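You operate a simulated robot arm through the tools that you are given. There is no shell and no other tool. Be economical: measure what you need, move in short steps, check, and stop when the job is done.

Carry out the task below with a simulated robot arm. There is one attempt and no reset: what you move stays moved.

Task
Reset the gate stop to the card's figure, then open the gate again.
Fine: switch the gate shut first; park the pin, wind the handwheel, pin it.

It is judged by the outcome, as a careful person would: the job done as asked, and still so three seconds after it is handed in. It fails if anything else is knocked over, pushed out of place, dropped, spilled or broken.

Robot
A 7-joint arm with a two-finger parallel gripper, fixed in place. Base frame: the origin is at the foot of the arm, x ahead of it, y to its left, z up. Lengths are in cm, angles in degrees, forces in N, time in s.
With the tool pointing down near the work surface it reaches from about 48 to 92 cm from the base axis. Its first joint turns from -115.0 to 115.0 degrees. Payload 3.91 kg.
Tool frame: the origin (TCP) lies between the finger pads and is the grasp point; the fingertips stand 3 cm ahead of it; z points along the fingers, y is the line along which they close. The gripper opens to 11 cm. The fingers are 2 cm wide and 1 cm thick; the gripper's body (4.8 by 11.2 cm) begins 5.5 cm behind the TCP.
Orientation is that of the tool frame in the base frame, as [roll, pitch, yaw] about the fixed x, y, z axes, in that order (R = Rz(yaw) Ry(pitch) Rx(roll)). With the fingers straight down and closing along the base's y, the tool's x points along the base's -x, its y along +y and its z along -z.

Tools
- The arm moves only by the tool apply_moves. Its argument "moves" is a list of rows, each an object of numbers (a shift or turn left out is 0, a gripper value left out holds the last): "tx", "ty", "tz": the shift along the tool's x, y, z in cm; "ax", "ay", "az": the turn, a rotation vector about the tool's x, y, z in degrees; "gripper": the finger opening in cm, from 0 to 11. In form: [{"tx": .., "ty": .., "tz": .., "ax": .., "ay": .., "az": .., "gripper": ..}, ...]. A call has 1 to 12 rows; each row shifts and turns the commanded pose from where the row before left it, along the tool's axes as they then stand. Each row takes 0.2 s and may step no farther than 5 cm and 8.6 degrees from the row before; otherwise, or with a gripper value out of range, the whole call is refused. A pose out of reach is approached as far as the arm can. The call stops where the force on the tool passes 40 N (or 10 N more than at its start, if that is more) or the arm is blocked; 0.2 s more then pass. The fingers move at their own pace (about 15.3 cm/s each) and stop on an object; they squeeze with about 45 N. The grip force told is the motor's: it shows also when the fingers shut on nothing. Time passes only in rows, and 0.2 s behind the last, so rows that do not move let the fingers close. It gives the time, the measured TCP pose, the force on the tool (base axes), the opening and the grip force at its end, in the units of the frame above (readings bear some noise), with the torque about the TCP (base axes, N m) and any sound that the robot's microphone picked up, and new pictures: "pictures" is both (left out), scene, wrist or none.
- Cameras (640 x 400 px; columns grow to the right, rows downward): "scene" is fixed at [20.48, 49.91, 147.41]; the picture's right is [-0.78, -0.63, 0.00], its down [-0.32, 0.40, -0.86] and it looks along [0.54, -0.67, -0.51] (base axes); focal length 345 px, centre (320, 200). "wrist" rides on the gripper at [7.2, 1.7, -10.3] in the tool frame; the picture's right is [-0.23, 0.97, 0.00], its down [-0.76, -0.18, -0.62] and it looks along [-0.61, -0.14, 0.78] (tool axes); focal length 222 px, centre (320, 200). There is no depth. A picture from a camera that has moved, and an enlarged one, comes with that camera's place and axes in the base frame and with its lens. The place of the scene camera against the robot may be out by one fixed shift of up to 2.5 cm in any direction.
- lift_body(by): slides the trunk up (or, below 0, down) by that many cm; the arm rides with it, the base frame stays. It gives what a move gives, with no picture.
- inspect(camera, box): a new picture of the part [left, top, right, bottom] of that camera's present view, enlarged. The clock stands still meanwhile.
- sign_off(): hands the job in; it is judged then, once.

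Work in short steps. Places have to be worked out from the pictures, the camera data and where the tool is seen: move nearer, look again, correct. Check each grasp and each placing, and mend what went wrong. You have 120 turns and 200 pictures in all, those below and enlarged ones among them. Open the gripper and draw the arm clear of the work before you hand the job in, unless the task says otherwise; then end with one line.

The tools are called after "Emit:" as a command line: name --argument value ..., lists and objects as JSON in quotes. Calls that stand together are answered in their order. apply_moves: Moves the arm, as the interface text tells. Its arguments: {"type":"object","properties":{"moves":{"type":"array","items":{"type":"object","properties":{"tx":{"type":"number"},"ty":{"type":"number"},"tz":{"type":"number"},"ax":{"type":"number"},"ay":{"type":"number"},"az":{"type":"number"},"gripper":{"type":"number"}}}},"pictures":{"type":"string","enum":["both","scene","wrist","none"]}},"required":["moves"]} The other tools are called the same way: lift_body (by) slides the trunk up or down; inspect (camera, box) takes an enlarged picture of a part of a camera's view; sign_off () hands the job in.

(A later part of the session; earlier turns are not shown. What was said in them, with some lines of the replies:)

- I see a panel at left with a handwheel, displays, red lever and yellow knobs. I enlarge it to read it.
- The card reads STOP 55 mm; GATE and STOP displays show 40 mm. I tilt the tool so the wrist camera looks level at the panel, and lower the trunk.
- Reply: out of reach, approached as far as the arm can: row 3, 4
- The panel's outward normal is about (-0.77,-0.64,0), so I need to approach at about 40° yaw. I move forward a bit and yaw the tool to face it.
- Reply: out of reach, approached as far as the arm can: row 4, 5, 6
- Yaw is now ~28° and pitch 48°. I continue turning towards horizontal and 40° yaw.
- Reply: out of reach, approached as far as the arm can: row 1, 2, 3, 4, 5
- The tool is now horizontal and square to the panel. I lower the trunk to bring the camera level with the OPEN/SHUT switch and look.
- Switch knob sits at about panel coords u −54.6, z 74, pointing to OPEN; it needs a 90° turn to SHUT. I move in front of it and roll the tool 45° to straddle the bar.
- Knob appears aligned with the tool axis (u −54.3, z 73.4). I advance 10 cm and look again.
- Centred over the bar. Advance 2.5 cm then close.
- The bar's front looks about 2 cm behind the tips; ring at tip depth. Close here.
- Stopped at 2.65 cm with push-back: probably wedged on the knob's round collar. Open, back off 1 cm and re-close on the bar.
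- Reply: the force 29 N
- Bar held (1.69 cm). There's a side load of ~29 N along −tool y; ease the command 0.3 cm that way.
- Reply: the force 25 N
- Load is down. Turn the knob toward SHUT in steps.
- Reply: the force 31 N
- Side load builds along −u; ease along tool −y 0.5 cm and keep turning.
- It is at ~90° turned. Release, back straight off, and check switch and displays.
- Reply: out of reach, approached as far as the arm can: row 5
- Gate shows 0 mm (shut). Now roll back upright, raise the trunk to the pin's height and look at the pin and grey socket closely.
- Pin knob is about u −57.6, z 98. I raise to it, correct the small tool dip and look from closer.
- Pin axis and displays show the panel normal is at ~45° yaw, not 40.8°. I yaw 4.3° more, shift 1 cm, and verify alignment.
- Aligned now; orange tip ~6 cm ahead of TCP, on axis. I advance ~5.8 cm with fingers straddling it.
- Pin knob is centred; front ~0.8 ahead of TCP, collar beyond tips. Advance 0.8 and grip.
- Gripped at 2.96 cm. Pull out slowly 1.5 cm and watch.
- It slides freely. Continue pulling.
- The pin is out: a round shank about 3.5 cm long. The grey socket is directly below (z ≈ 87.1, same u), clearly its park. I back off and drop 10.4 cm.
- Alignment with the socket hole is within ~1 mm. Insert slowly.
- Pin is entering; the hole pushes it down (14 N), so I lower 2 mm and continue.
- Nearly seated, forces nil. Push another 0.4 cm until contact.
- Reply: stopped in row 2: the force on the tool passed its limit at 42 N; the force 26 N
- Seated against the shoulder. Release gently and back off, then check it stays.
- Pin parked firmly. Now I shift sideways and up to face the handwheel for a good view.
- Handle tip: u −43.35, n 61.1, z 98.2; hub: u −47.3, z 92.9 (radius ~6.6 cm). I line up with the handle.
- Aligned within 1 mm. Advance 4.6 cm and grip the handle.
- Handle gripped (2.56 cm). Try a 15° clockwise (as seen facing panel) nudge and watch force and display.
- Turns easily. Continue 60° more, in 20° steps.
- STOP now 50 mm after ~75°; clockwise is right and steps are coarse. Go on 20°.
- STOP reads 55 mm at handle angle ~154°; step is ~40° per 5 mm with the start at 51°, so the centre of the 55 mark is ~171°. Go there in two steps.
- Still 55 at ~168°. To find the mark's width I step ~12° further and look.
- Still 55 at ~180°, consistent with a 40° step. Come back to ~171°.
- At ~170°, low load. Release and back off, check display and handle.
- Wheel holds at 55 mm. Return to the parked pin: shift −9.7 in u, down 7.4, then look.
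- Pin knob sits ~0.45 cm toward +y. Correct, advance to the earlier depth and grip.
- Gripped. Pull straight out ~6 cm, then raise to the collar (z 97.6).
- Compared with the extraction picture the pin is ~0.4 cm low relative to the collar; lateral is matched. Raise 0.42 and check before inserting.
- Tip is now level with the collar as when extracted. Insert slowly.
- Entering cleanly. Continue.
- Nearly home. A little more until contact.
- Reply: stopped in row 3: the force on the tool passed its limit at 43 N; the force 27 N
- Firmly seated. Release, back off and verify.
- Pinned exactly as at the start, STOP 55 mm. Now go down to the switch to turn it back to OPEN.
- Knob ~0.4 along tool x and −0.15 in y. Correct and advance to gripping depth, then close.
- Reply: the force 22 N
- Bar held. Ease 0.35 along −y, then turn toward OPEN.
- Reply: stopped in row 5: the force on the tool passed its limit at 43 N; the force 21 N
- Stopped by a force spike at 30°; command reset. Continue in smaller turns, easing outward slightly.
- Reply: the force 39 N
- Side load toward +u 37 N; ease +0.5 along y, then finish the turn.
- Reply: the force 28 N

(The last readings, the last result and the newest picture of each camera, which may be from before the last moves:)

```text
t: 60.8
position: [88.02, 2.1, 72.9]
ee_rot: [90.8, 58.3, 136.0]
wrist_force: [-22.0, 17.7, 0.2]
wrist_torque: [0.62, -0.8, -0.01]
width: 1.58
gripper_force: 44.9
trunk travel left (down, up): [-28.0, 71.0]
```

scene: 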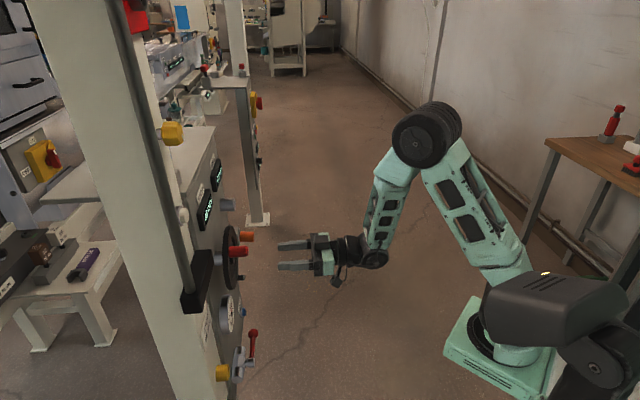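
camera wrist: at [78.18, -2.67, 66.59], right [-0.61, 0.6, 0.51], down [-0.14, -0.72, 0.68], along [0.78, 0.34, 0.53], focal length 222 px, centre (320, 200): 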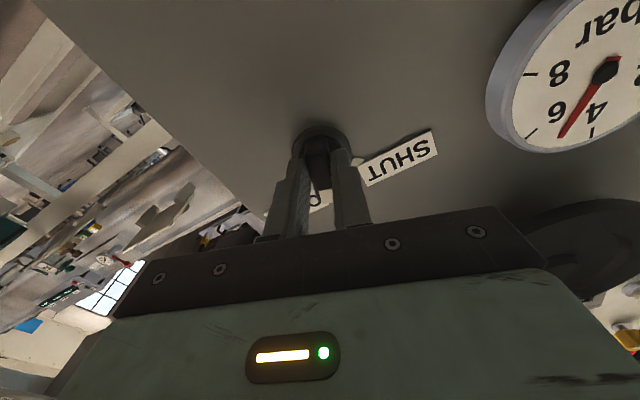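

Emit:
apply_moves --moves '[{"ty": 0.3}, {"az": 7}, {"az": 7}]' --pictures "both"

Emit:
inspect --camera "scene" --box '[180, 150, 280, 240]'

```text
t: 61.6
position: [88.01, 2.22, 73.12]
ee_rot: [90.7, 44.4, 135.7]
wrist_force: [5.0, 21.6, -2.4]
wrist_torque: [0.0, -0.8, -0.05]
width: 1.58
gripper_force: 45.5
trunk travel left (down, up): [-28.0, 71.0]
camera wrist: at [76.12, -0.6, 69.33], right [-0.36, 0.37, 0.85], down [0.04, -0.91, 0.41], along [0.93, 0.18, 0.32], focal length 222 px, centre (320, 200)
```

scene: 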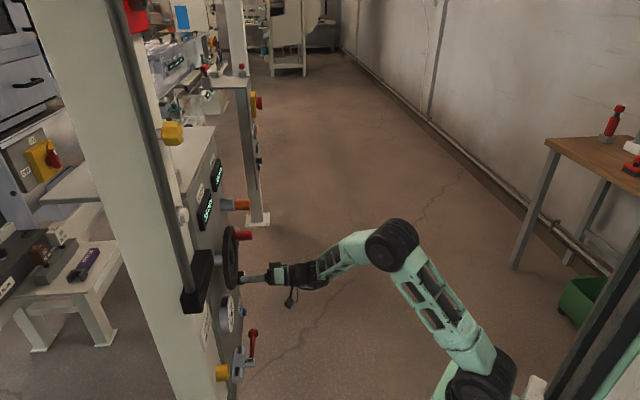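
wrist: 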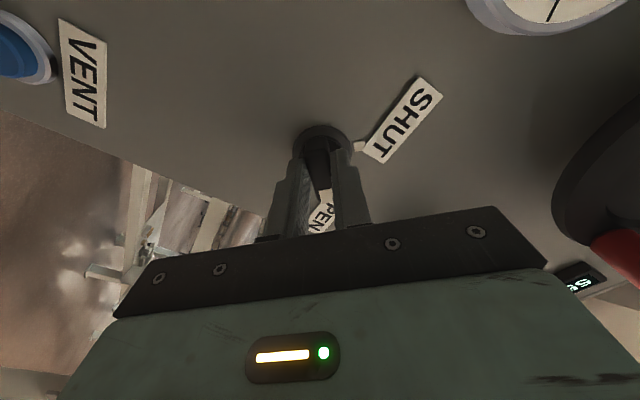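

```text
4.44 times, centred on (230, 195) of scene
camera zoom: at [20.48, 49.91, 147.41], right [-0.78, -0.63, 0.0], down [-0.32, 0.4, -0.86], along [0.54, -0.67, -0.51], focal length 1532 px, centre (720, 222)
```

zoom: 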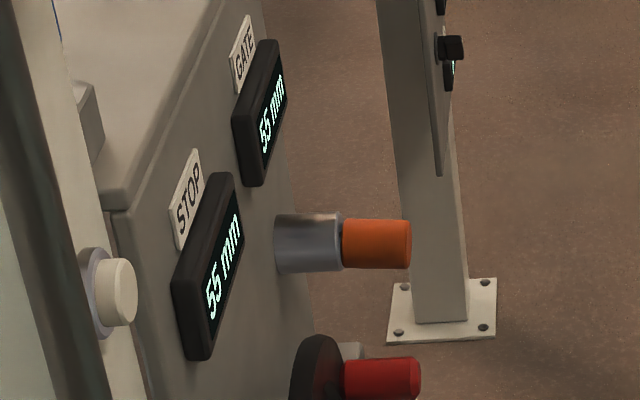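

GATE is now 55 mm, STOP 55 mm. Release, back straight away, and verify.

Emit:
apply_moves --moves '[{"gripper": 5}, {"gripper": 5}, {"tz": -3}, {"tz": -5}, {"tz": -5}]' --pictures "wrist"

Emit:
inspect --camera "scene" --box '[180, 150, 280, 240]'

Emit:
inspect --camera "wrist" --box '[220, 60, 420, 225]'

```text
t: 62.8
position: [78.65, -7.06, 72.87]
ee_rot: [90.6, 44.4, 135.8]
wrist_force: [0.2, 0.9, -0.1]
wrist_torque: [-0.02, -0.01, -0.04]
width: 5.01
gripper_force: 0.1
trunk travel left (down, up): [-28.0, 71.0]
camera wrist: at [66.78, -9.96, 69.14], right [-0.37, 0.37, 0.85], down [0.04, -0.91, 0.41], along [0.93, 0.19, 0.32], focal length 222 px, centre (320, 200)
```

wrist: 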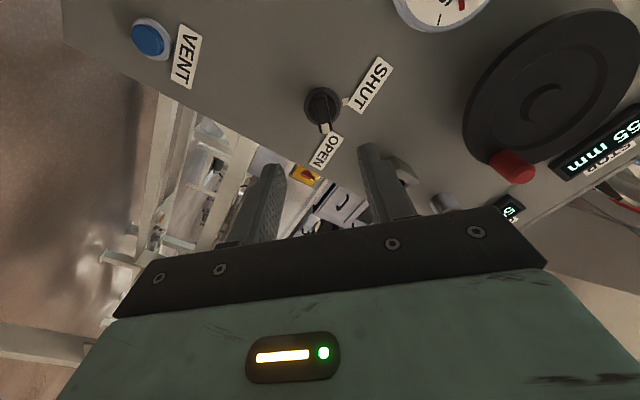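

```text
4.44 times, centred on (230, 195) of scene
camera zoom: at [20.48, 49.91, 147.41], right [-0.78, -0.63, 0.0], down [-0.32, 0.4, -0.86], along [0.54, -0.67, -0.51], focal length 1532 px, centre (720, 222)
```

zoom: 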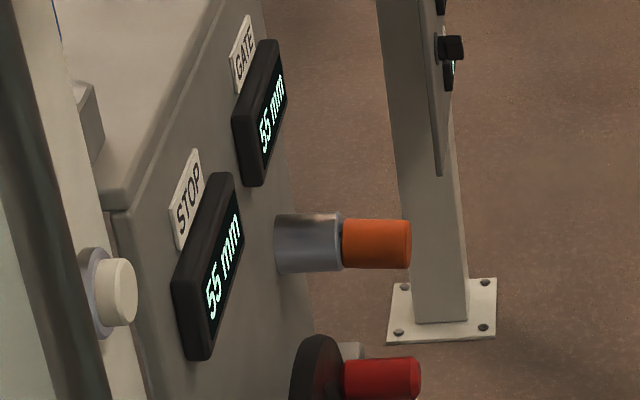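

```text
2.42 times, centred on (320, 142) of wrist
camera zoom: at [66.78, -9.96, 69.14], right [-0.37, 0.37, 0.85], down [0.04, -0.91, 0.41], along [0.93, 0.19, 0.32], focal length 538 px, centre (320, 339)
```

zoom: 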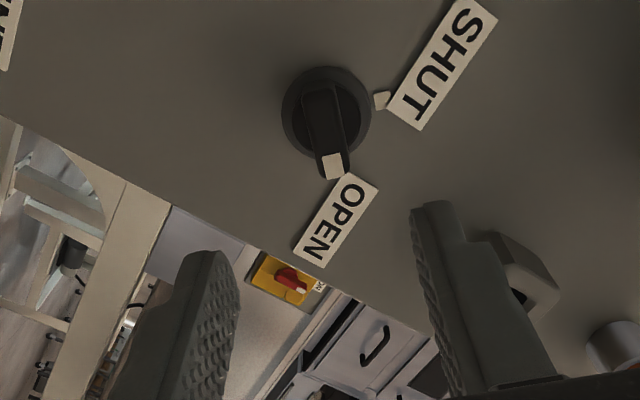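

All as asked: switch at OPEN, GATE 55, STOP 55, pin home, arm clear. I open the gripper and hand in.

Emit:
apply_moves --moves '[{"tz": -3, "gripper": 9}, {"tz": 0}]' --pictures "none"

Emit:
sign_off

```text
t: 63.4
position: [76.51, -9.24, 73.06]
ee_rot: [90.6, 44.4, 135.8]
wrist_force: [-0.2, 0.1, 0.2]
wrist_torque: [0.01, 0.02, 0.03]
width: 9.01
gripper_force: 0.1
trunk travel left (down, up): [-28.0, 71.0]
```

```text
The job is handed in.
```

The gate stop is reset from 40 mm to the card's 55 mm and pinned, and the gate is open again: both displays read 55 mm.
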